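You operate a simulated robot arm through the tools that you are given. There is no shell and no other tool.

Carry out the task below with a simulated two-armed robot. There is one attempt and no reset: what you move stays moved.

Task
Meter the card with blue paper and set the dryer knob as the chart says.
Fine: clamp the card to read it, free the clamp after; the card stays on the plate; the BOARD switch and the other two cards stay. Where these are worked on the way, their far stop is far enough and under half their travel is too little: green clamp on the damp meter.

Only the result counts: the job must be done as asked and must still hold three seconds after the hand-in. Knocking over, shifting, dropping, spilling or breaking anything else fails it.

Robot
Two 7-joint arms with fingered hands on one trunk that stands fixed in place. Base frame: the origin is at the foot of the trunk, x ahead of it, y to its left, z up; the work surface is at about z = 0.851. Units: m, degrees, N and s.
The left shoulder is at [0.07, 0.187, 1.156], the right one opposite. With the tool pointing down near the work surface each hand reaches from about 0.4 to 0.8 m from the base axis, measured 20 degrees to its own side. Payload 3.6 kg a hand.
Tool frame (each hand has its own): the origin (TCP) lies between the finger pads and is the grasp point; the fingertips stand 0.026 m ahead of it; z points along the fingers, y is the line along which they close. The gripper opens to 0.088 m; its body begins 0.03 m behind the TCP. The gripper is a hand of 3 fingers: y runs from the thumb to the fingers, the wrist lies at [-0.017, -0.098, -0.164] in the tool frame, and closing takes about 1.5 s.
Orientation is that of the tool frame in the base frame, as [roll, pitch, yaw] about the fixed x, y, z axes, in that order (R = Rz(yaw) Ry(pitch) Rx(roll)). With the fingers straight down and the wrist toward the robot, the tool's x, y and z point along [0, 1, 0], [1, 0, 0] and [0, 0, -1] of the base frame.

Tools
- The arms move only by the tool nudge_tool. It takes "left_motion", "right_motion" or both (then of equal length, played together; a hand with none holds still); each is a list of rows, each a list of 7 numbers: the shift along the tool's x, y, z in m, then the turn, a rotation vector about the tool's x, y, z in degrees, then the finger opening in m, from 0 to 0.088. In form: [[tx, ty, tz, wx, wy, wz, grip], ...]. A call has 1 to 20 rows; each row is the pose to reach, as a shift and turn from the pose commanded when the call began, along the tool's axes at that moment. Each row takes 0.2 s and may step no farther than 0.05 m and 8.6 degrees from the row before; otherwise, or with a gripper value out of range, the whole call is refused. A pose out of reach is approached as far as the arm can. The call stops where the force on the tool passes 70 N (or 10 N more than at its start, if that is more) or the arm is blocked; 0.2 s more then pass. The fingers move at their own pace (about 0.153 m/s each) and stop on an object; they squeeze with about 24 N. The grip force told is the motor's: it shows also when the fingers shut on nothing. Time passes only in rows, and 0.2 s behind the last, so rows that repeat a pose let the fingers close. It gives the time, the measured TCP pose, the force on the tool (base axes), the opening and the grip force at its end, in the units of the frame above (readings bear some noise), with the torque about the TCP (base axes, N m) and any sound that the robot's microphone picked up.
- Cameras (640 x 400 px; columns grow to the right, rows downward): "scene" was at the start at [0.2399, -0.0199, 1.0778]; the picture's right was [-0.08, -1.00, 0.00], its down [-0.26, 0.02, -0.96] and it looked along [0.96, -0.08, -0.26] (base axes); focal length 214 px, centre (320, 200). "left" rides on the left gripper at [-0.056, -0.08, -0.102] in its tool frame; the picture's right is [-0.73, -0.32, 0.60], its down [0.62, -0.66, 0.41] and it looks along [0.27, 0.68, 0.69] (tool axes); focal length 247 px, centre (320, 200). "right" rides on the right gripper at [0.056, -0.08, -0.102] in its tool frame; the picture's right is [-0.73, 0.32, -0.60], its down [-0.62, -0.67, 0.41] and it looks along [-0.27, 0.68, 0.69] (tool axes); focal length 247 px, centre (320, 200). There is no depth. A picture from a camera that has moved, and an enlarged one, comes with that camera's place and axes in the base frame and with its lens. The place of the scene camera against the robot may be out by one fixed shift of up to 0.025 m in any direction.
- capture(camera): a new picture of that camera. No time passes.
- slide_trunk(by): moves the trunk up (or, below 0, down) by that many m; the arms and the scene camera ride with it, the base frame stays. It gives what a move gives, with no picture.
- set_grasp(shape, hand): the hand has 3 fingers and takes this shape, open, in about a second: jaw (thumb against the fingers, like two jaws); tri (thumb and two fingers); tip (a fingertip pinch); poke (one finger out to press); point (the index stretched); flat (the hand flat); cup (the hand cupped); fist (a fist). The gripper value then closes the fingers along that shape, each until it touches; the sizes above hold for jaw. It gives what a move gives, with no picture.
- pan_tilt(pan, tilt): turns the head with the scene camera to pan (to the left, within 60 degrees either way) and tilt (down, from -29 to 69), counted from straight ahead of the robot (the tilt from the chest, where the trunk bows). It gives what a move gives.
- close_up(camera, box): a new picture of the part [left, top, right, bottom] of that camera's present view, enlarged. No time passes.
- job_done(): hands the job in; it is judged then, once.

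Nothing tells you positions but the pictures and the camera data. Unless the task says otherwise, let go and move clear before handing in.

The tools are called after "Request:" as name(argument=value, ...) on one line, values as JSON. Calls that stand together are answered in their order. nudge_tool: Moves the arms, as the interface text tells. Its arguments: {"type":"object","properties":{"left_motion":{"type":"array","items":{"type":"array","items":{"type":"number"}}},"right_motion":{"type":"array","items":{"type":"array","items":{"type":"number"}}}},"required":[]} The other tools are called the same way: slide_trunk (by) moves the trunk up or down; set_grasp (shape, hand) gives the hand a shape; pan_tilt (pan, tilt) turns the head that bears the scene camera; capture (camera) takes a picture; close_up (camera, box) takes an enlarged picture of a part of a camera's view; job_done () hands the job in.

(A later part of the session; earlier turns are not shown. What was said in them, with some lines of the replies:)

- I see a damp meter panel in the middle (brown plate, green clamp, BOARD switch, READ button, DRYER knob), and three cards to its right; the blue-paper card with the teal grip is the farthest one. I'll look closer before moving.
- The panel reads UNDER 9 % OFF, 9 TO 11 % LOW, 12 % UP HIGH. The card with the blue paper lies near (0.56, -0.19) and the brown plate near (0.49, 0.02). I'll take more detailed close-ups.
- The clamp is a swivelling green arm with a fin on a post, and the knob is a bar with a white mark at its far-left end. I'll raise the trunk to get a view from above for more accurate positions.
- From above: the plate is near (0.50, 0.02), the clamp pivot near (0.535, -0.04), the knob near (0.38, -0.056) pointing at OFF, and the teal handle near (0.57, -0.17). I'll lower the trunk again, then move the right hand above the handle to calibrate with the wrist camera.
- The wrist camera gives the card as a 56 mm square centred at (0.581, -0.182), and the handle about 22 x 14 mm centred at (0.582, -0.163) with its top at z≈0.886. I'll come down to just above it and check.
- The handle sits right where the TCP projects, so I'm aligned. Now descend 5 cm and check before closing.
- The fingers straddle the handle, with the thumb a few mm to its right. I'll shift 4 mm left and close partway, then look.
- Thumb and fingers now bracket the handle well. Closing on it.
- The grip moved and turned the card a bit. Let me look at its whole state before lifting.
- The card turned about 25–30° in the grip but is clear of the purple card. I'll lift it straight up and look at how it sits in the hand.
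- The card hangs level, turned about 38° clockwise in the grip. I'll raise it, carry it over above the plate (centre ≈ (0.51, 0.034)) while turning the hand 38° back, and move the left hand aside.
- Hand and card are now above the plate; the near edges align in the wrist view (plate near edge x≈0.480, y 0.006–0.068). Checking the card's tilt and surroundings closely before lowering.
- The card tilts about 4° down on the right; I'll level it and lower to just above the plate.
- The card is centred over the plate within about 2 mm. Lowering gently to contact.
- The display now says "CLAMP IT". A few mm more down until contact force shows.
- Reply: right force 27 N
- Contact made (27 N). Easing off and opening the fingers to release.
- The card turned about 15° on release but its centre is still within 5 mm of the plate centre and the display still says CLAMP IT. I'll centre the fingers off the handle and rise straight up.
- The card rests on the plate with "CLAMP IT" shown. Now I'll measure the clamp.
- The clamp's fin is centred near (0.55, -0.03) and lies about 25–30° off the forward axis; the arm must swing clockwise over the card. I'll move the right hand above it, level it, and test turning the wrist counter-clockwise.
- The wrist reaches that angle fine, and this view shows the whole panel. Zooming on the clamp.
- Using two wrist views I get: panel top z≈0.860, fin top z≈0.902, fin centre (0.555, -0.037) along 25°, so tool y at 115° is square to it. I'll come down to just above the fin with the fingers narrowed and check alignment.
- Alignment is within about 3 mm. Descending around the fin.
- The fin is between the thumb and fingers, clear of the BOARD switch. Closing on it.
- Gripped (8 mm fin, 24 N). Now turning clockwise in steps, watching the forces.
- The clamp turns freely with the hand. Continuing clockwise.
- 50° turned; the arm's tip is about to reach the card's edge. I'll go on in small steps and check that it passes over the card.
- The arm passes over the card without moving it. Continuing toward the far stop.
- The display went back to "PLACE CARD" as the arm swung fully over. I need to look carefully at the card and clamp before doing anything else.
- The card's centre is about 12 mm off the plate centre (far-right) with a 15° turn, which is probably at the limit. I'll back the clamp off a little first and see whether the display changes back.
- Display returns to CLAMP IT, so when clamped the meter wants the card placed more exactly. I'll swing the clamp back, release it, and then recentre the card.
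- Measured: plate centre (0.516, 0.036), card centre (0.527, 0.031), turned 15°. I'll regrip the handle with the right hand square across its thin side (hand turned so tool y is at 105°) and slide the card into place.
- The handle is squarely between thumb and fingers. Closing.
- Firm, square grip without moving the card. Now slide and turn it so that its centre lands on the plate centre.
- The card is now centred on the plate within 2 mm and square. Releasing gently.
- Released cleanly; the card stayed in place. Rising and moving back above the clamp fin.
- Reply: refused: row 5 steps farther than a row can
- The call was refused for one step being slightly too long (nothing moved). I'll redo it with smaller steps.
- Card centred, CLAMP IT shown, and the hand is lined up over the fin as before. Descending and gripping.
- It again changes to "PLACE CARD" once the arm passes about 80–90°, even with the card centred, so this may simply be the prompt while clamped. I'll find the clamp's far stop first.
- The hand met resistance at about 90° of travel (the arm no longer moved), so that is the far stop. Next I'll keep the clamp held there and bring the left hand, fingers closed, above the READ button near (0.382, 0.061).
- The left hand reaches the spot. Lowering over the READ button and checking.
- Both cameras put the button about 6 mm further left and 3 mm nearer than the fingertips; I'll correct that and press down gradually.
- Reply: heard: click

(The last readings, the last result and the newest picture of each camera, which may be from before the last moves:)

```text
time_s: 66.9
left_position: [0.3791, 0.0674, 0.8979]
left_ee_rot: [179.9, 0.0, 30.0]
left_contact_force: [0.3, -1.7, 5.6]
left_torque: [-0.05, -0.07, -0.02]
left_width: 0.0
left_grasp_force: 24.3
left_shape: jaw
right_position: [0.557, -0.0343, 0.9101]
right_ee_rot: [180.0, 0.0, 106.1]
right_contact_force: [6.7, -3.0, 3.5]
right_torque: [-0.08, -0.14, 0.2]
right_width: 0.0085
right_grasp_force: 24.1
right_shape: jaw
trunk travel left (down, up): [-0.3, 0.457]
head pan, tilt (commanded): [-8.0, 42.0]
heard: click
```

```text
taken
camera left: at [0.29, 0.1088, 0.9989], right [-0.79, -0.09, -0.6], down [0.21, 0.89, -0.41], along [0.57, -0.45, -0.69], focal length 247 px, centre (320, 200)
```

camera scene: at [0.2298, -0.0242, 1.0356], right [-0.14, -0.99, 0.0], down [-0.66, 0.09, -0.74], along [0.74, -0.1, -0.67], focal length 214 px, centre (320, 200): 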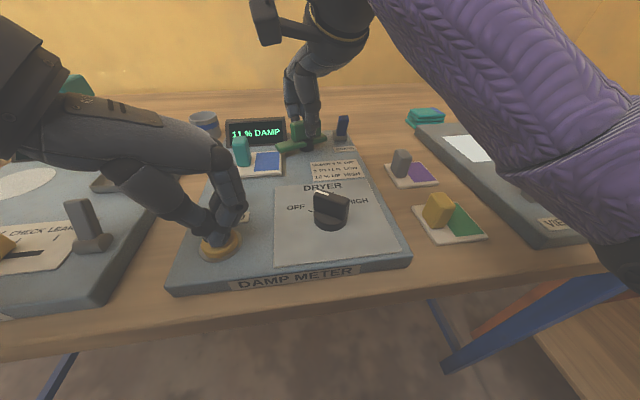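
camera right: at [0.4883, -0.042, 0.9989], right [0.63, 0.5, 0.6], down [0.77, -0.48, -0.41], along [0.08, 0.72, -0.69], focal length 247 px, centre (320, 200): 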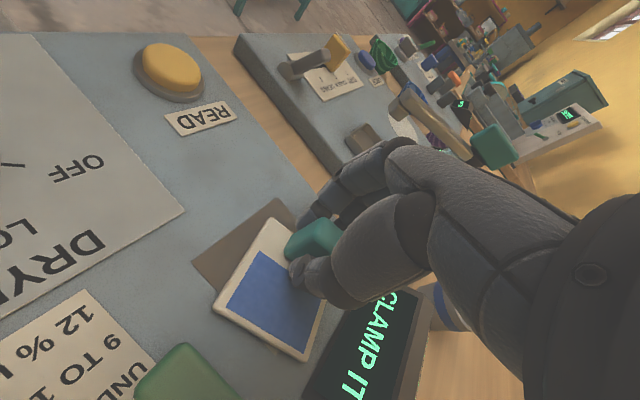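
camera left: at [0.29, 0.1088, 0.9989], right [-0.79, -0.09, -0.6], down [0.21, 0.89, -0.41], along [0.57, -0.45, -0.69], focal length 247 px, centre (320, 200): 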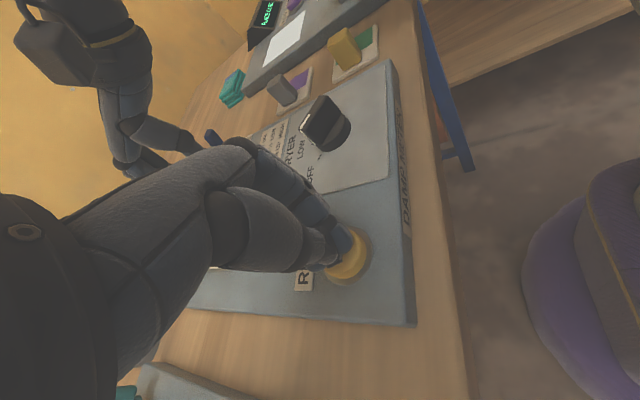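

A click was heard and the display now shows a reading. Zooming in to read it exactly.

Request:
close_up(camera="scene", box=[215, 110, 305, 160])

Request:
close_up(camera="scene", box=[300, 150, 380, 200])

```text
7.11 times, centred on (260, 135) of scene
camera zoom: at [0.2298, -0.0242, 1.0356], right [-0.14, -0.99, 0.0], down [-0.66, 0.09, -0.74], along [0.74, -0.1, -0.67], focal length 1525 px, centre (747, 662)
```

zoom: 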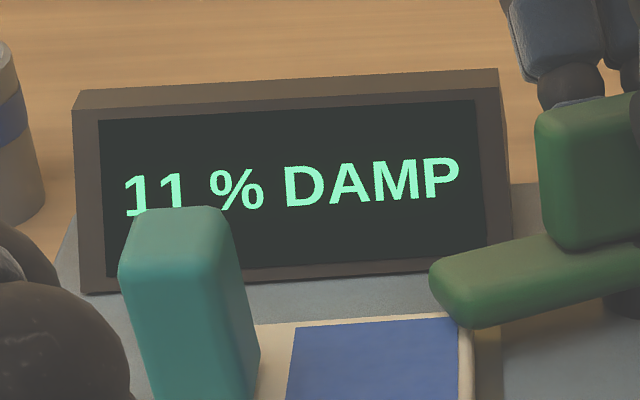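

```text
8.00 times, centred on (340, 175) of scene
camera zoom: at [0.2298, -0.0242, 1.0356], right [-0.14, -0.99, 0.0], down [-0.66, 0.09, -0.74], along [0.74, -0.1, -0.67], focal length 1716 px, centre (160, 400)
```

zoom: 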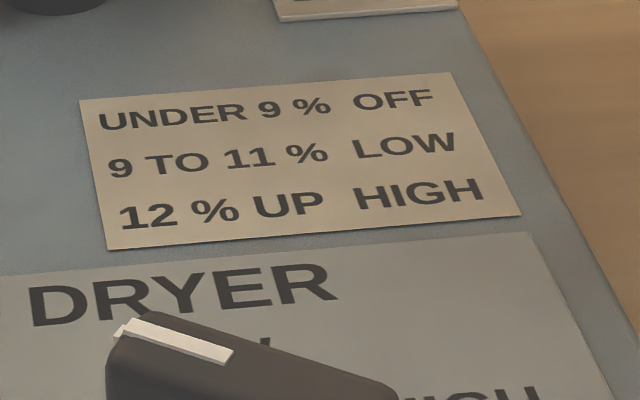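

Request:
close_up(camera="right", box=[150, 60, 390, 260])

```text
2.00 times, centred on (270, 160) of right
camera zoom: at [0.4639, -0.0025, 1.0122], right [0.51, -0.62, 0.6], down [-0.47, -0.78, -0.41], along [0.72, -0.07, -0.69], focal length 494 px, centre (420, 280)
```

zoom: 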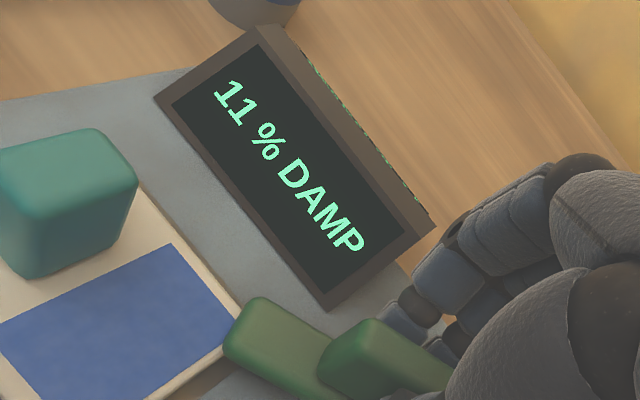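

The reading is 11 % DAMP, which the chart puts in "9 TO 11 % LOW", so the knob must go to LOW. First I'll lift the left hand clear, then swing the clamp back to free it.

Request:
nudge_tool(left_motion=[[0, 0, -0.02, 0, 0, 0, 0.0], [0, 0, -0.05, 0, 0, 0, 0.0], [0, 0, -0.085, 0, 0, 0, 0.0], [0, 0, -0.12, 0, 0, 0, 0.0], [0, 0, -0.15, 0, 0, 0, 0.0], [0.03, -0.03, -0.16, 0, 0, 0, 0.0], [0.06, -0.06, -0.16, 0, 0, 0, 0.0], [0.09, -0.09, -0.16, 0, 0, 0, 0.0], [0.11, -0.12, -0.16, 0, 0, 0, 0.0], [0.11, -0.12, -0.16, 0, 0, 0, 0.0]])

Request:
nudge_tool(right_motion=[[0, 0, 0, 0, 0, -6, 0], [0, 0, 0, 0, 0, -12, 0], [0, 0, 0, 0, 0, -18, 0], [0, 0, 0, 0, 0, -24, 0], [0, 0, 0, 0, 0, -30, 0], [0, 0, 0, 0, 0, -36, 0], [0, 0, 0, 0, 0, -42, 0], [0, 0, 0, 0, 0, -48, 0], [0, 0, 0, 0, 0, -54, 0], [0, 0, 0, 0, 0, -60, 0], [0, 0, 0, 0, 0, -66, 0], [0, 0, 0, 0, 0, -72, 0], [0, 0, 0, 0, 0, -78, 0], [0, 0, 0, 0, 0, -84, 0], [0, 0, 0, 0, 0, -88, 0], [0, 0, 0, 0, 0, -88, 0]])

Request:
capture(camera="scene")

Request:
close_up(camera="scene", box=[220, 80, 380, 180])

```text
time_s: 69.1
left_position: [0.4152, 0.2304, 1.0603]
left_ee_rot: [180.0, 0.0, 30.0]
left_contact_force: [0.8, -0.2, 0.2]
left_torque: [0.0, 0.0, 0.01]
left_width: 0.0003
left_grasp_force: 24.1
left_shape: jaw
right_position: [0.5561, -0.034, 0.9106]
right_ee_rot: [180.0, 0.0, 106.1]
right_contact_force: [5.8, -5.6, 3.1]
right_torque: [-0.09, -0.13, 0.23]
right_width: 0.0085
right_grasp_force: 23.9
right_shape: jaw
trunk travel left (down, up): [-0.3, 0.457]
head pan, tilt (commanded): [-8.0, 42.0]
```

```text
time_s: 72.5
left_position: [0.4141, 0.2316, 1.0606]
left_ee_rot: [-179.9, 0.0, 30.0]
left_contact_force: [0.4, 0.6, -0.3]
left_torque: [0.0, -0.01, 0.01]
left_width: 0.0
left_grasp_force: 24.3
left_shape: jaw
right_position: [0.556, -0.0333, 0.909]
right_ee_rot: [-180.0, -0.1, -165.8]
right_contact_force: [0.6, 5.0, 3.4]
right_torque: [0.12, -0.02, -0.02]
right_width: 0.0088
right_grasp_force: 23.6
right_shape: jaw
trunk travel left (down, up): [-0.3, 0.457]
head pan, tilt (commanded): [-8.0, 42.0]
```

```text
taken
camera scene: at [0.2294, -0.0231, 1.0357], right [-0.14, -0.99, 0.0], down [-0.66, 0.09, -0.74], along [0.74, -0.1, -0.67], focal length 214 px, centre (320, 200)
```

scene: 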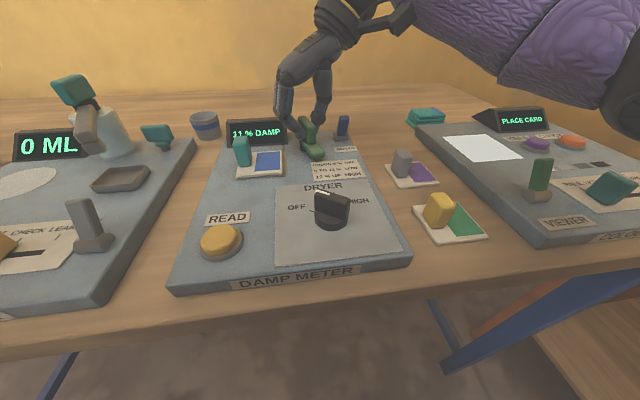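

```text
4.00 times, centred on (300, 130) of scene
camera zoom: at [0.2294, -0.0231, 1.0357], right [-0.14, -0.99, 0.0], down [-0.66, 0.09, -0.74], along [0.74, -0.1, -0.67], focal length 858 px, centre (400, 480)
```

zoom: 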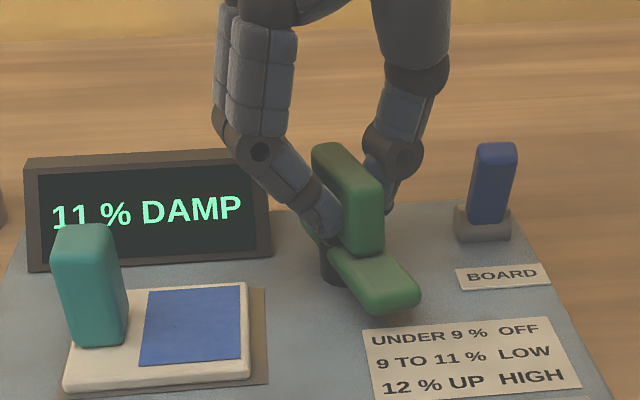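

The clamp is nearly back and the reading stays displayed. Finishing the last degrees to its start position, watching the torque.

Request:
nudge_tool(right_motion=[[0, 0, 0, 0, 0, -4, 0], [0, 0, 0, 0, 0, -8, 0], [0, 0, 0, 0, 0, -11, 0], [0, 0, 0, 0, 0, -11, 0]])

Request:
close_up(camera="scene", box=[220, 80, 380, 180])

```text
time_s: 73.5
left_position: [0.4136, 0.2307, 1.0616]
left_ee_rot: [-179.9, 0.0, 30.0]
left_contact_force: [0.5, 0.2, -0.2]
left_torque: [-0.02, 0.0, -0.01]
left_width: 0.0003
left_grasp_force: 24.3
left_shape: jaw
right_position: [0.5569, -0.0327, 0.9118]
right_ee_rot: [-180.0, 0.0, -154.8]
right_contact_force: [-1.8, 3.1, 4.5]
right_torque: [0.09, 0.06, -0.18]
right_width: 0.009
right_grasp_force: 24.2
right_shape: jaw
trunk travel left (down, up): [-0.3, 0.457]
head pan, tilt (commanded): [-8.0, 42.0]
```

```text
4.00 times, centred on (300, 130) of scene
camera zoom: at [0.2291, -0.0234, 1.0358], right [-0.14, -0.99, 0.0], down [-0.66, 0.09, -0.74], along [0.74, -0.1, -0.67], focal length 858 px, centre (400, 480)
```

zoom: 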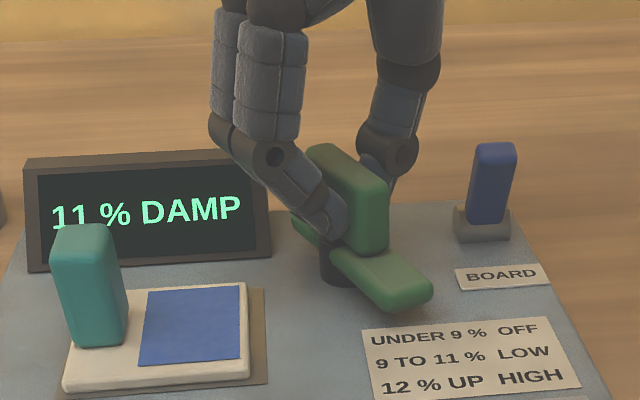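

The clamp is back at its start stop. Releasing it and rising.

Request:
nudge_tool(right_motion=[[0, 0, 0, 0, 0, 2, 0.0], [0, 0, 0, 0, 0, 2, 0.02], [0, 0, 0, 0, 0, 2, 0.03], [0, 0, 0, 0, 0, 2, 0.03], [0, 0, -0.015, 0, 0, 2, 0.03], [0, 0, -0.035, 0, 0, 2, 0.03], [0, 0, -0.07, 0, 0, 2, 0.033], [0, 0, -0.11, 0, 0, 2, 0.035], [0, 0, -0.14, 0, 0, 2, 0.035], [0, 0, -0.14, 0, 0, 2, 0.035]])

Request:
capture(camera="right")

Request:
close_up(camera="scene", box=[220, 80, 380, 180])

```text
time_s: 75.7
left_position: [0.4138, 0.2304, 1.0598]
left_ee_rot: [180.0, 0.0, 30.2]
left_contact_force: [-0.3, 0.4, 0.5]
left_torque: [-0.01, -0.01, 0.01]
left_width: 0.0
left_grasp_force: 24.2
left_shape: jaw
right_position: [0.5549, -0.0359, 1.049]
right_ee_rot: [-180.0, -0.2, -156.9]
right_contact_force: [0.2, 0.0, -0.9]
right_torque: [0.01, -0.02, -0.02]
right_width: 0.0344
right_grasp_force: 0.0
right_shape: jaw
trunk travel left (down, up): [-0.3, 0.457]
head pan, tilt (commanded): [-8.0, 42.0]
```

```text
taken
camera right: at [0.5355, -0.1321, 1.1511], right [0.55, 0.58, 0.6], down [0.83, -0.37, -0.41], along [-0.02, 0.73, -0.69], focal length 247 px, centre (320, 200)
```

right: 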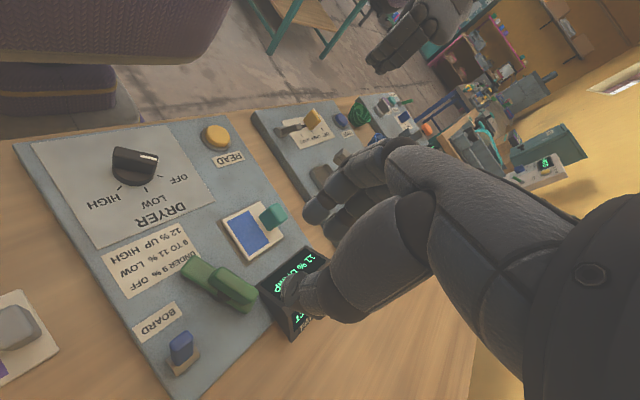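

```text
4.00 times, centred on (300, 130) of scene
camera zoom: at [0.2297, -0.0236, 1.0356], right [-0.14, -0.99, 0.0], down [-0.66, 0.09, -0.74], along [0.74, -0.1, -0.67], focal length 858 px, centre (400, 480)
```

zoom: 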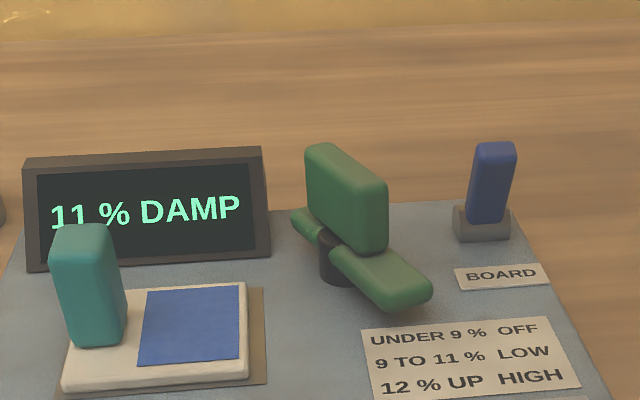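

Clamp freed, card on the plate. Now the knob: measuring it from this view.

Request:
close_up(camera="right", box=[70, 120, 230, 240])

Request:
close_up(camera="scene", box=[280, 170, 390, 250])

```text
3.33 times, centred on (150, 180) of right
camera zoom: at [0.5355, -0.1321, 1.1511], right [0.55, 0.58, 0.6], down [0.83, -0.37, -0.41], along [-0.02, 0.73, -0.69], focal length 823 px, centre (887, 267)
```

zoom: 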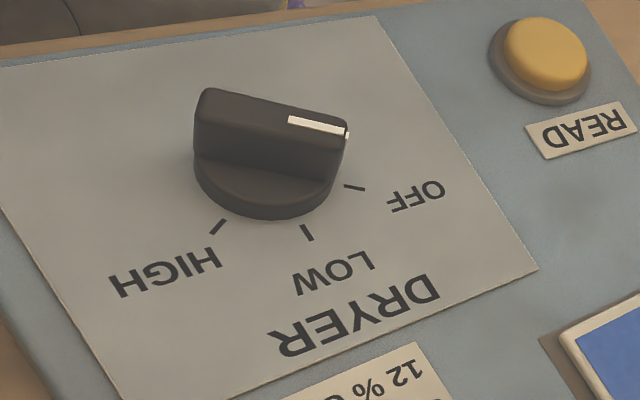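

```text
5.00 times, centred on (335, 210) of scene
camera zoom: at [0.2297, -0.0236, 1.0356], right [-0.14, -0.99, 0.0], down [-0.66, 0.09, -0.74], along [0.74, -0.1, -0.67], focal length 1072 px, centre (245, 150)
```

zoom: 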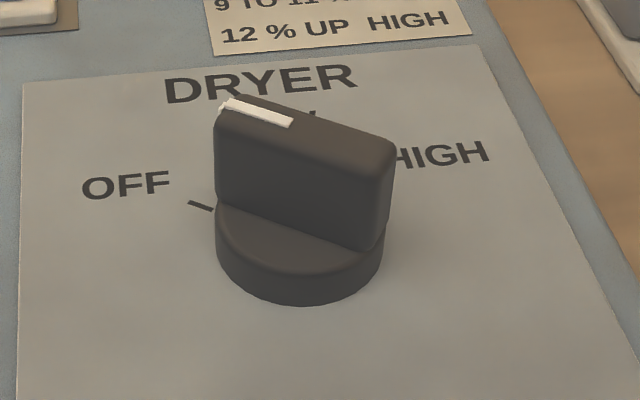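

The knob is centred near (0.393, -0.044), bar top z≈0.894, pointing to OFF at 53°; LOW is straight ahead. I'll bring the right hand above it and turn it square to the bar (tool y at 143°), checking whether that angle is reachable.

Request:
nudge_tool(right_motion=[[0.03, 0.011, 0, 0, 0, -5, 0.04], [0.06, 0.022, 0, 0, 0, -10, 0.04], [0.09, 0.033, 0, 0, 0, -15, 0.04], [0.12, 0.044, 0.01, 0, 0, -20, 0.04], [0.152, 0.0562, 0.02, 0, 0, -25, 0.04], [0.152, 0.0562, 0.03, 0, 0, -30, 0.04], [0.152, 0.0562, 0.03, 0, 0, -30, 0.04]])

Request:
capture(camera="right")

Request:
capture(camera="scene")

```text
time_s: 77.3
left_position: [0.4137, 0.2304, 1.06]
left_ee_rot: [-180.0, 0.1, 30.0]
left_contact_force: [-0.3, -0.9, 0.3]
left_torque: [-0.01, -0.01, 0.01]
left_width: 0.0
left_grasp_force: 24.1
left_shape: jaw
right_position: [0.3956, -0.0431, 1.0198]
right_ee_rot: [-180.0, -0.1, -126.9]
right_contact_force: [0.1, -0.2, 0.2]
right_torque: [0.0, 0.0, -0.03]
right_width: 0.0395
right_grasp_force: 0.1
right_shape: jaw
trunk travel left (down, up): [-0.3, 0.457]
head pan, tilt (commanded): [-8.0, 42.0]
```

```text
taken
camera right: at [0.4243, -0.1359, 1.1216], right [0.19, 0.78, 0.6], down [0.91, 0.1, -0.41], along [-0.38, 0.62, -0.69], focal length 247 px, centre (320, 200)
```

right: 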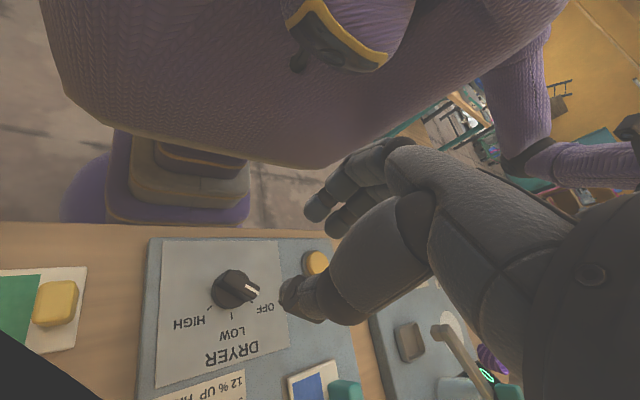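

```text
taken
camera scene: at [0.2295, -0.0237, 1.0357], right [-0.14, -0.99, 0.0], down [-0.66, 0.09, -0.74], along [0.74, -0.1, -0.67], focal length 214 px, centre (320, 200)
```

scene: 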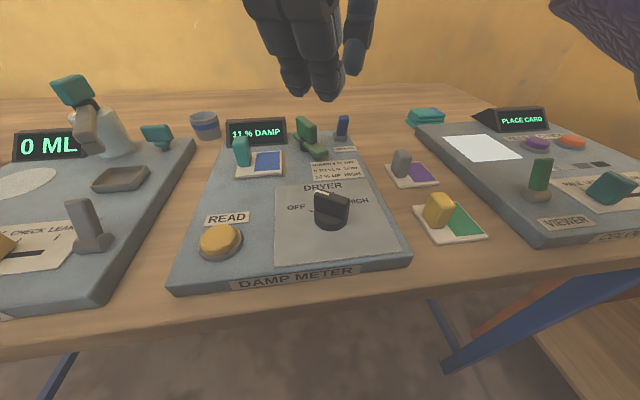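

The angle is reachable. Zooming in to align with the bar.

Request:
close_up(camera="right", box=[170, 230, 310, 350])

```text
3.33 times, centred on (240, 290) of right
camera zoom: at [0.4243, -0.1359, 1.1216], right [0.19, 0.78, 0.6], down [0.91, 0.1, -0.41], along [-0.38, 0.62, -0.69], focal length 823 px, centre (587, -100)
```

zoom: 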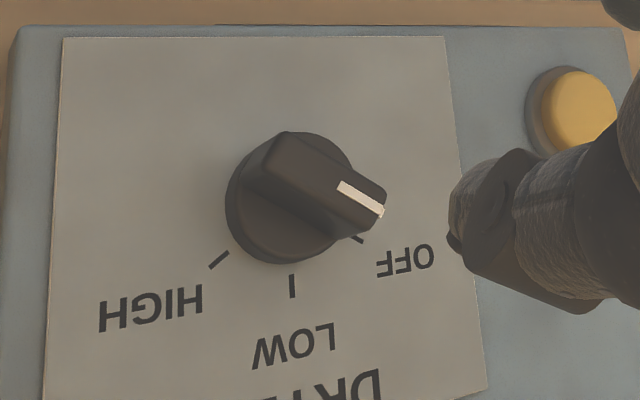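

The knob centre is (0.396, -0.0455) and the bar is square to the hand. Descending to just above it, then around it.

Request:
nudge_tool(right_motion=[[0.0013, -0.0016, 0.025, 0, 0, 0, 0.04], [0.0013, -0.0016, 0.05, 0, 0, 0, 0.04], [0.0013, -0.0016, 0.07, 0, 0, 0, 0.04], [0.0013, -0.0016, 0.07, 0, 0, 0, 0.04]])

Request:
close_up(camera="right", box=[190, 180, 390, 340])

Request:
capture(camera="scene")

```text
time_s: 78.3
left_position: [0.4145, 0.2298, 1.0607]
left_ee_rot: [180.0, 0.0, 30.2]
left_contact_force: [0.1, -0.4, 0.2]
left_torque: [0.0, -0.01, 0.0]
left_width: 0.0
left_grasp_force: 23.7
left_shape: jaw
right_position: [0.3966, -0.0448, 0.9485]
right_ee_rot: [-179.9, -0.1, -126.9]
right_contact_force: [0.8, 0.0, 0.1]
right_torque: [0.01, -0.02, 0.0]
right_width: 0.0397
right_grasp_force: 0.1
right_shape: jaw
trunk travel left (down, up): [-0.3, 0.457]
head pan, tilt (commanded): [-8.0, 42.0]
```

```text
2.50 times, centred on (290, 260) of right
camera zoom: at [0.4261, -0.1377, 1.0508], right [0.19, 0.78, 0.6], down [0.91, 0.1, -0.41], along [-0.38, 0.62, -0.69], focal length 617 px, centre (395, 50)
```

zoom: 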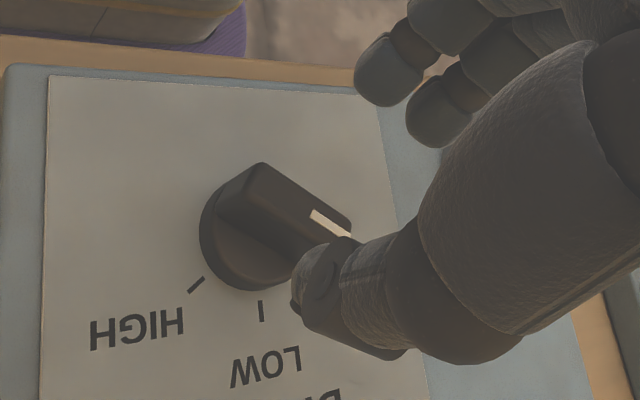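

```text
taken
camera scene: at [0.2296, -0.0235, 1.0356], right [-0.14, -0.99, 0.0], down [-0.66, 0.09, -0.74], along [0.74, -0.1, -0.67], focal length 214 px, centre (320, 200)
```

scene: 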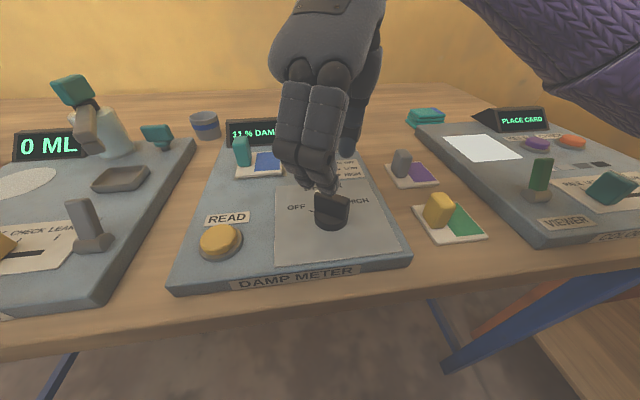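

Request:
nudge_tool(right_motion=[[0.001, 0, 0.012, 0, 0, 0, 0.04], [0.002, 0, 0.024, 0, 0, 0, 0.04], [0.002, 0, 0.034, 0, 0, 0, 0.04], [0.002, 0, 0.042, 0, 0, 0, 0.04], [0.002, 0, 0.042, 0, 0, 0, 0.04]])

Request:
close_up(camera="right", box=[190, 180, 390, 340])

Request:
close_up(camera="scene", box=[260, 150, 400, 260])

```text
time_s: 79.5
left_position: [0.4139, 0.2297, 1.0611]
left_ee_rot: [179.9, -0.1, 30.1]
left_contact_force: [-0.9, -0.4, 0.1]
left_torque: [0.0, 0.05, 0.01]
left_width: 0.0
left_grasp_force: 24.2
left_shape: jaw
right_position: [0.3948, -0.045, 0.9082]
right_ee_rot: [180.0, -0.1, -126.8]
right_contact_force: [-0.2, -0.4, -0.5]
right_torque: [0.01, 0.03, 0.01]
right_width: 0.0396
right_grasp_force: 0.2
right_shape: jaw
trunk travel left (down, up): [-0.3, 0.457]
head pan, tilt (commanded): [-8.0, 42.0]
```

```text
2.50 times, centred on (290, 260) of right
camera zoom: at [0.425, -0.1381, 1.0093], right [0.19, 0.78, 0.6], down [0.91, 0.1, -0.41], along [-0.38, 0.62, -0.69], focal length 617 px, centre (395, 50)
```

zoom: 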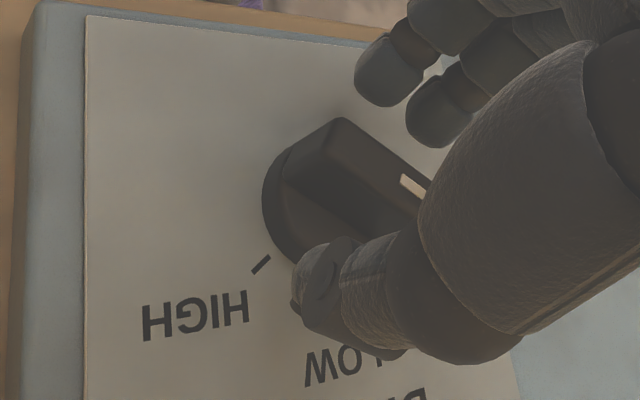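

```text
3.64 times, centred on (330, 205) of scene
camera zoom: at [0.2296, -0.0236, 1.0356], right [-0.14, -0.99, 0.0], down [-0.66, 0.09, -0.74], along [0.74, -0.1, -0.67], focal length 780 px, centre (284, 182)
```

zoom: 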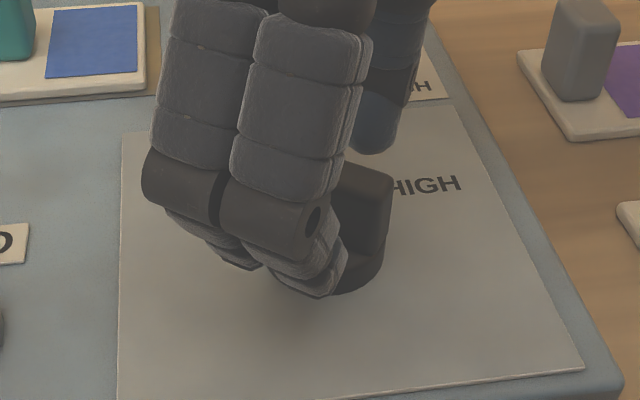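

The bar is between thumb and fingers. Closing on it.

Request:
nudge_tool(right_motion=[[0, 0, 0.001, 0, 0, 0, 0.03], [0, 0, 0.002, 0, 0, 0, 0.02], [0, 0, 0.002, 0, 0, 0, 0.0], [0, 0, 0.002, 0, 0, 0, 0.0], [0, 0, 0.002, 0, 0, 0, 0.0], [0, 0, 0.002, 0, 0, 0, 0.0]])

Request:
close_up(camera="right", box=[190, 180, 390, 340])

```text
time_s: 80.9
left_position: [0.4132, 0.2297, 1.0611]
left_ee_rot: [-180.0, 0.0, 30.1]
left_contact_force: [0.0, 0.6, 0.0]
left_torque: [-0.01, -0.02, 0.01]
left_width: 0.0
left_grasp_force: 23.6
left_shape: jaw
right_position: [0.395, -0.0455, 0.9064]
right_ee_rot: [-180.0, -0.1, -126.9]
right_contact_force: [0.0, 0.4, -1.7]
right_torque: [0.02, -0.02, 0.01]
right_width: 0.0075
right_grasp_force: 24.3
right_shape: jaw
trunk travel left (down, up): [-0.3, 0.457]
head pan, tilt (commanded): [-8.0, 42.0]
```

```text
2.50 times, centred on (290, 260) of right
camera zoom: at [0.4246, -0.1385, 1.0074], right [0.19, 0.78, 0.6], down [0.91, 0.1, -0.41], along [-0.38, 0.62, -0.69], focal length 617 px, centre (395, 50)
```

zoom: 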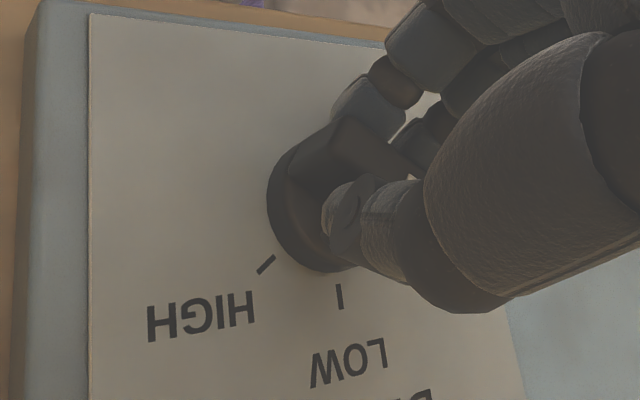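

Gripped. Turning clockwise about 53° to LOW in steps.

Request:
nudge_tool(right_motion=[[0, 0, 0, 0, 0, 5, 0], [0, 0, 0, 0, 0, 10, 0], [0, 0, 0, 0, 0, 15, 0], [0, 0, 0, 0, 0, 20, 0], [0, 0, 0, 0, 0, 25, 0], [0, 0, 0, 0, 0, 30, 0], [0, 0, 0, 0, 0, 30, 0]])

Request:
close_up(camera="right", box=[190, 180, 390, 340])

Request:
close_up(camera="scene", box=[260, 150, 400, 260])

```text
time_s: 82.5
left_position: [0.4131, 0.2308, 1.0608]
left_ee_rot: [180.0, 0.0, 30.1]
left_contact_force: [0.0, 0.5, -0.1]
left_torque: [0.01, -0.01, -0.02]
left_width: 0.0
left_grasp_force: 23.8
left_shape: jaw
right_position: [0.3932, -0.0439, 0.9058]
right_ee_rot: [-179.9, -0.1, -157.0]
right_contact_force: [0.2, 3.7, -3.2]
right_torque: [0.09, -0.01, -0.04]
right_width: 0.008
right_grasp_force: 23.7
right_shape: jaw
trunk travel left (down, up): [-0.3, 0.457]
head pan, tilt (commanded): [-8.0, 42.0]
```

```text
2.50 times, centred on (290, 260) of right
camera zoom: at [0.3735, -0.1408, 1.0076], right [0.55, 0.58, 0.6], down [0.83, -0.37, -0.41], along [-0.02, 0.73, -0.69], focal length 617 px, centre (395, 50)
```

zoom: 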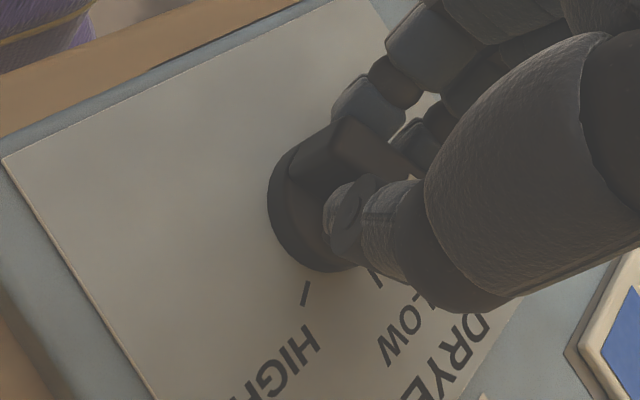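

```text
3.64 times, centred on (330, 205) of scene
camera zoom: at [0.2298, -0.0233, 1.0356], right [-0.14, -0.99, 0.0], down [-0.66, 0.09, -0.74], along [0.74, -0.1, -0.67], focal length 780 px, centre (284, 182)
```

zoom: 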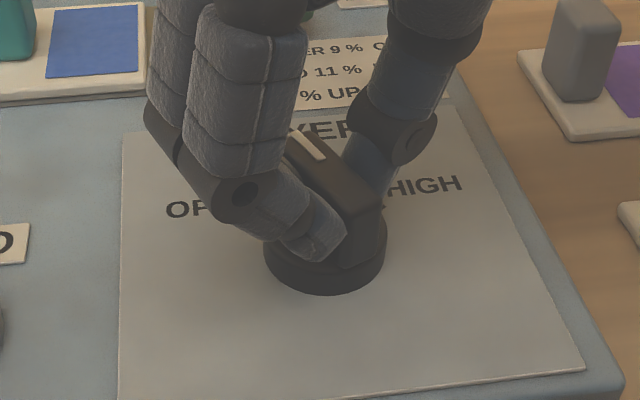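

Request:
nudge_tool(right_motion=[[0, 0, 0, 0, 0, 5, 0], [0, 0, 0, 0, 0, 10, 0], [0, 0, 0, 0, 0, 15, 0], [0, 0, 0, 0, 0, 20, 0], [0, 0, 0, 0, 0, 23.5, 0], [0, 0, 0, 0, 0, 23.5, 0]])

Request:
close_up(camera="right", box=[190, 180, 390, 340])

Request:
close_up(camera="scene", box=[260, 150, 400, 260])

```text
time_s: 83.9
left_position: [0.4142, 0.2316, 1.0599]
left_ee_rot: [180.0, 0.0, 30.2]
left_contact_force: [-0.2, -0.9, 0.1]
left_torque: [-0.01, 0.04, -0.03]
left_width: 0.0
left_grasp_force: 23.5
left_shape: jaw
right_position: [0.3939, -0.0445, 0.9066]
right_ee_rot: [-179.9, -0.1, 179.6]
right_contact_force: [-1.0, 5.6, -4.8]
right_torque: [0.12, 0.02, 0.0]
right_width: 0.0075
right_grasp_force: 23.9
right_shape: jaw
trunk travel left (down, up): [-0.3, 0.457]
head pan, tilt (commanded): [-8.0, 42.0]
```

```text
2.50 times, centred on (290, 260) of right
camera zoom: at [0.3373, -0.1246, 1.0079], right [0.74, 0.31, 0.6], down [0.62, -0.67, -0.41], along [0.27, 0.67, -0.69], focal length 617 px, centre (395, 50)
```

zoom: 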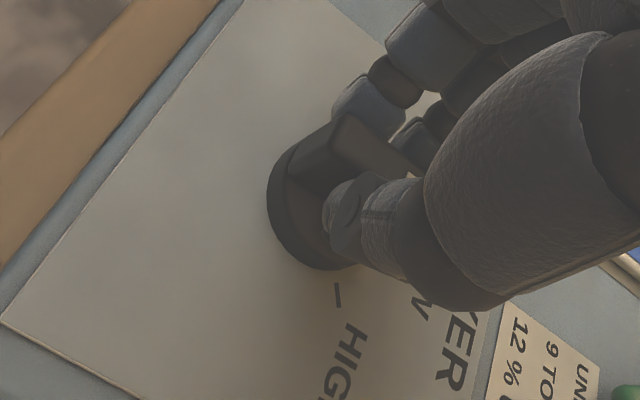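

```text
3.64 times, centred on (330, 205) of scene
camera zoom: at [0.2298, -0.023, 1.0356], right [-0.14, -0.99, 0.0], down [-0.66, 0.09, -0.74], along [0.74, -0.1, -0.67], focal length 780 px, centre (284, 182)
```

zoom: 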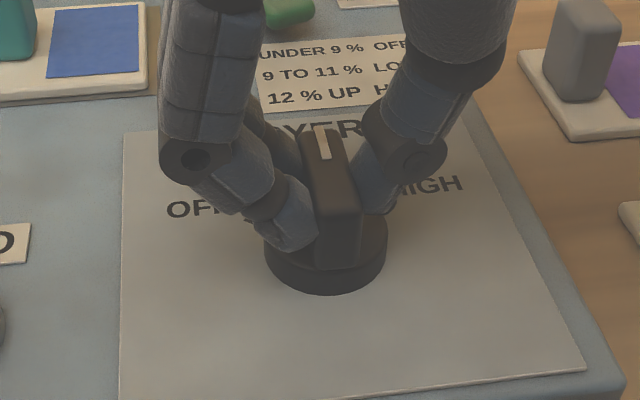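

The bar now points straight ahead along LOW. Relaxing, opening, and rising to verify.

Request:
nudge_tool(right_motion=[[0, 0, 0, 0, 0, 0, 0.015], [0, 0, 0, 0, 0, 0, 0.025], [0, 0, 0, 0, 0, 0, 0.035], [0, 0, 0, 0, 0, 0, 0.035], [0, 0, -0.012, 0, 0, 0, 0.035], [0, 0, -0.03, 0, 0, 0, 0.035], [0, 0, -0.06, 0, 0, 0, 0.035], [0, 0, -0.1, 0, 0, 0, 0.035], [0, 0, -0.13, 0, 0, 0, 0.035], [0, 0, -0.13, 0, 0, 0, 0.035]])

Request:
capture(camera="scene")

Request:
close_up(camera="scene", box=[270, 160, 390, 260])

Request:
close_up(camera="right", box=[150, 200, 330, 360])

```text
time_s: 86.1
left_position: [0.4142, 0.229, 1.06]
left_ee_rot: [-179.9, 0.0, 30.1]
left_contact_force: [-0.1, -0.3, 0.2]
left_torque: [-0.03, 0.0, 0.03]
left_width: 0.0002
left_grasp_force: 24.2
left_shape: jaw
right_position: [0.3936, -0.046, 1.0399]
right_ee_rot: [180.0, 0.1, 179.6]
right_contact_force: [0.2, 0.3, -0.2]
right_torque: [-0.01, 0.02, 0.02]
right_width: 0.0346
right_grasp_force: 0.1
right_shape: jaw
trunk travel left (down, up): [-0.3, 0.457]
head pan, tilt (commanded): [-8.0, 42.0]
```

```text
taken
camera scene: at [0.2296, -0.0237, 1.0356], right [-0.14, -0.99, 0.0], down [-0.66, 0.09, -0.74], along [0.74, -0.1, -0.67], focal length 214 px, centre (320, 200)
```

scene: 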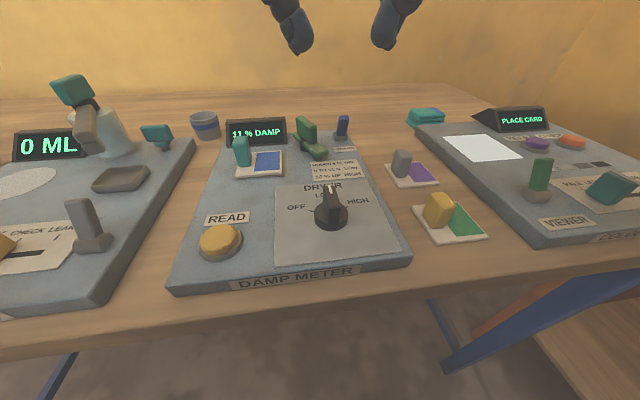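

```text
4.00 times, centred on (330, 210) of scene
camera zoom: at [0.2296, -0.0237, 1.0356], right [-0.14, -0.99, 0.0], down [-0.66, 0.09, -0.74], along [0.74, -0.1, -0.67], focal length 858 px, centre (280, 160)
```

zoom: 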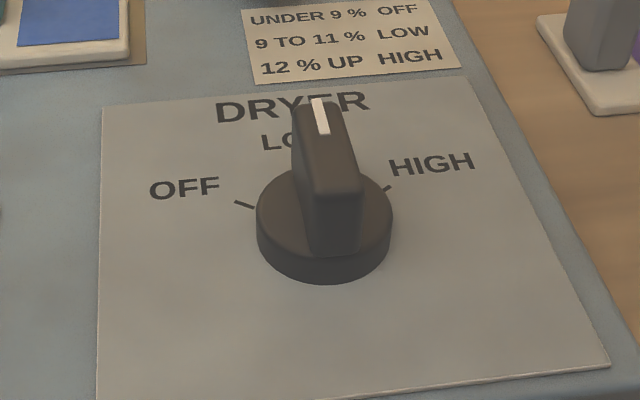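

```text
2.50 times, centred on (240, 280) of right
camera zoom: at [0.3379, -0.1253, 1.1407], right [0.74, 0.31, 0.6], down [0.62, -0.67, -0.41], along [0.27, 0.67, -0.69], focal length 617 px, centre (520, 0)
```

zoom: 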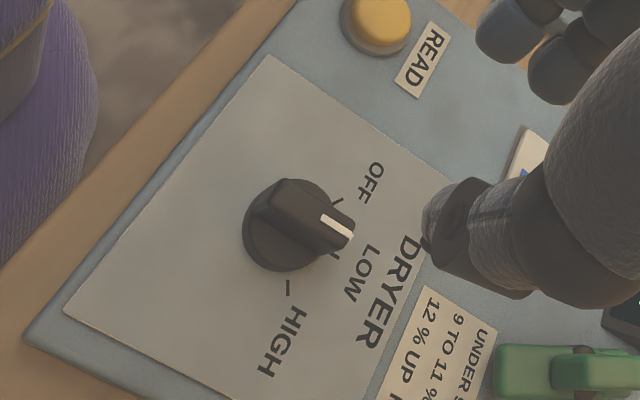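

Request:
close_up(camera="scene", box=[305, 175, 365, 235])

Request:
close_up(camera="right", box=[200, 255, 290, 325])

Request:
close_up(camera="scene", box=[220, 100, 380, 190])

```text
6.67 times, centred on (335, 205) of scene
camera zoom: at [0.2296, -0.0237, 1.0356], right [-0.14, -0.99, 0.0], down [-0.66, 0.09, -0.74], along [0.74, -0.1, -0.67], focal length 1430 px, centre (220, 167)
```

zoom: 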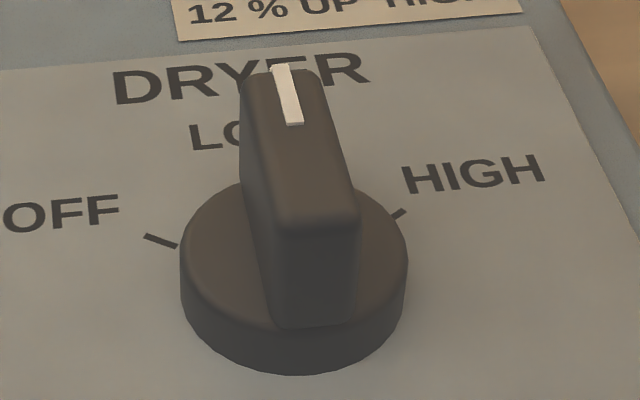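

```text
5.71 times, centred on (245, 290) of right
camera zoom: at [0.3379, -0.1253, 1.1407], right [0.74, 0.31, 0.6], down [0.62, -0.67, -0.41], along [0.27, 0.67, -0.69], focal length 1411 px, centre (749, -314)
```

zoom: 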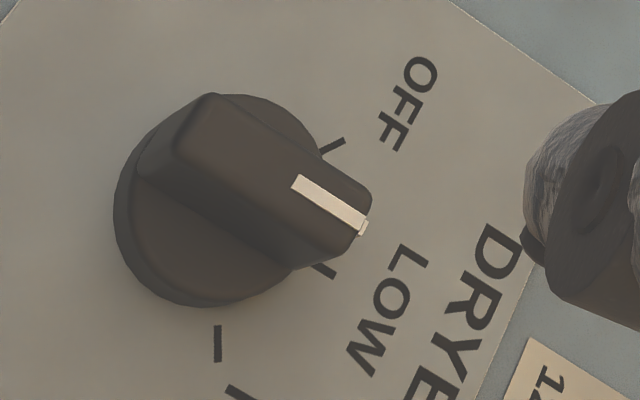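

```text
4.00 times, centred on (300, 145) of scene
camera zoom: at [0.2296, -0.0237, 1.0356], right [-0.14, -0.99, 0.0], down [-0.66, 0.09, -0.74], along [0.74, -0.1, -0.67], focal length 858 px, centre (400, 420)
```

zoom: 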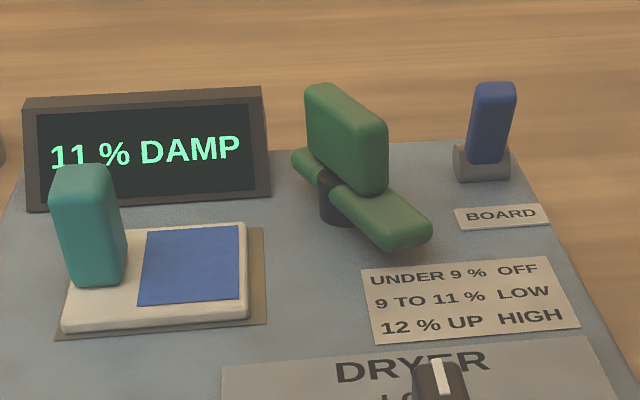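

The reading stays at 11 %, the clamp is open, the card is centred on the plate, the BOARD switch and other cards are untouched, and the knob points at LOW (within ~4°). I'll move both hands clear.

Request:
nudge_tool(right_motion=[[0, 0, -0.04, 0, 0, 0, 0.04], [0, 0, -0.08, 0, 0, 0, 0.04], [0, 0, -0.11, 0, 0, 4, 0.04], [-0.015, -0.035, -0.11, 0, 0, 10, 0.04], [-0.03, -0.07, -0.11, 0, 0, 16, 0.04], [-0.045, -0.105, -0.11, 0, 0, 22, 0.04], [-0.06, -0.14, -0.11, 0, 0, 28, 0.04], [-0.075, -0.175, -0.11, 0, 0, 34, 0.04], [-0.09, -0.21, -0.11, 0, 0, 40, 0.04], [-0.09, -0.24, -0.11, 0, 0, 46, 0.04], [-0.09, -0.24, -0.11, 0, 0, 46, 0.04]], left_motion=[[0, 0, -0.03, 0, 0, 0, 0], [0, 0, -0.06, 0, 0, 0, 0], [0, 0, -0.09, 0, 0, 0, 0], [0, 0, -0.09, 0, 0, 0, 0], [0, 0, -0.09, 0, 0, 0, 0], [0, 0, -0.09, 0, 0, 0, 0], [0, 0, -0.09, 0, 0, 0, 0], [0, 0, -0.09, 0, 0, 0, 0], [0, 0, -0.09, 0, 0, 0, 0], [0, 0, -0.09, 0, 0, 0, 0], [0, 0, -0.09, 0, 0, 0, 0]])

Request:
capture(camera="scene")

Request:
close_up(camera="scene", box=[200, 100, 400, 260])

Request:
capture(camera="right")

```text
time_s: 88.5
left_position: [0.4152, 0.2276, 1.1481]
left_ee_rot: [-180.0, 0.0, 30.1]
left_contact_force: [0.0, -0.1, -0.6]
left_torque: [0.02, 0.02, 0.0]
left_width: 0.0001
left_grasp_force: 24.1
left_shape: jaw
right_position: [0.4803, -0.2847, 1.1496]
right_ee_rot: [-180.0, 0.0, 133.5]
right_contact_force: [0.9, 0.2, 0.3]
right_torque: [0.0, 0.01, 0.01]
right_width: 0.0397
right_grasp_force: 0.1
right_shape: jaw
trunk travel left (down, up): [-0.3, 0.457]
head pan, tilt (commanded): [-8.0, 42.0]
```

```text
taken
camera scene: at [0.2298, -0.0234, 1.0355], right [-0.14, -0.99, 0.0], down [-0.66, 0.09, -0.74], along [0.74, -0.1, -0.67], focal length 214 px, centre (320, 200)
```

scene: 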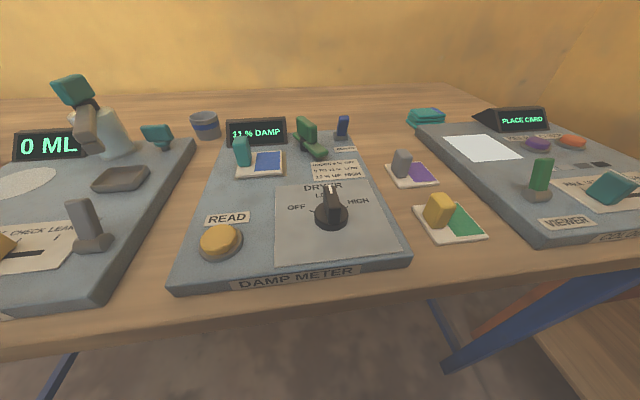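

```text
2.50 times, centred on (300, 180) of scene
camera zoom: at [0.2298, -0.0234, 1.0355], right [-0.14, -0.99, 0.0], down [-0.66, 0.09, -0.74], along [0.74, -0.1, -0.67], focal length 536 px, centre (370, 250)
```

zoom: 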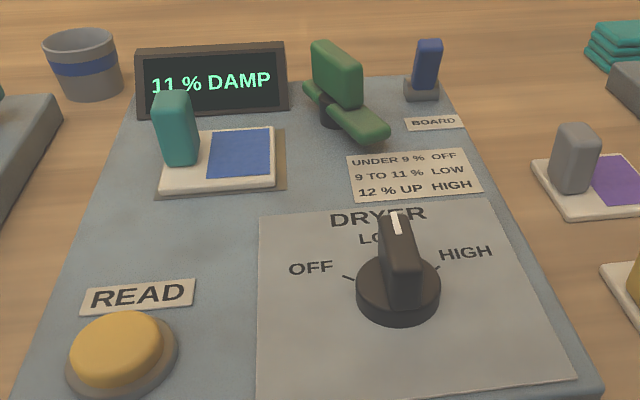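

```text
taken
camera right: at [0.3838, -0.299, 1.2506], right [0.74, -0.31, 0.6], down [-0.05, -0.91, -0.41], along [0.67, 0.27, -0.69], focal length 247 px, centre (320, 200)
```

right: 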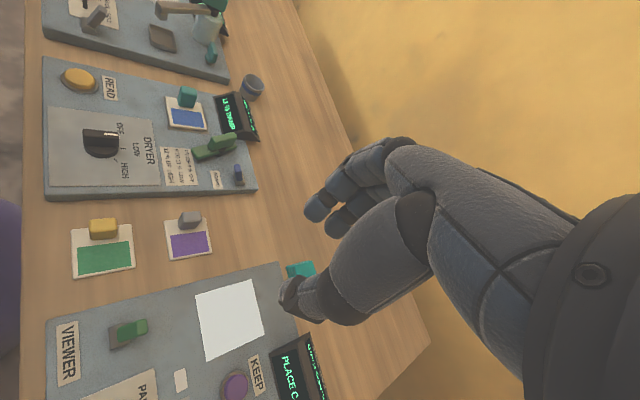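

Both hands are clear. The meter reads 11 %, the knob is on LOW, the clamp is open, the blue-paper card is on the plate, and the BOARD switch and the other two cards haven't moved. Handing in.

Request:
job_done()

```text
The job is handed in.
```

I metered the blue-paper card and set the dryer knob to LOW. The meter read 11 % DAMP, and the chart puts 9 to 11 % at LOW. I've handed the job in, and no verdict has come back.

- **Card:** it sits square on the plate, within about 2 mm of centre. My first release left it turned about 15° and off centre, so I opened the clamp, re-gripped the card and moved it into place before reading.
- **Clamp:** I swung it to its far stop for the reading, then back to its start position.
- **Knob:** it points within about 4° of the LOW tick by my estimate from the cameras. I left it there rather than grip it again.
- **Everything else:** the BOARD switch and the other two cards look unmoved in the final pictures, and both hands are clear.
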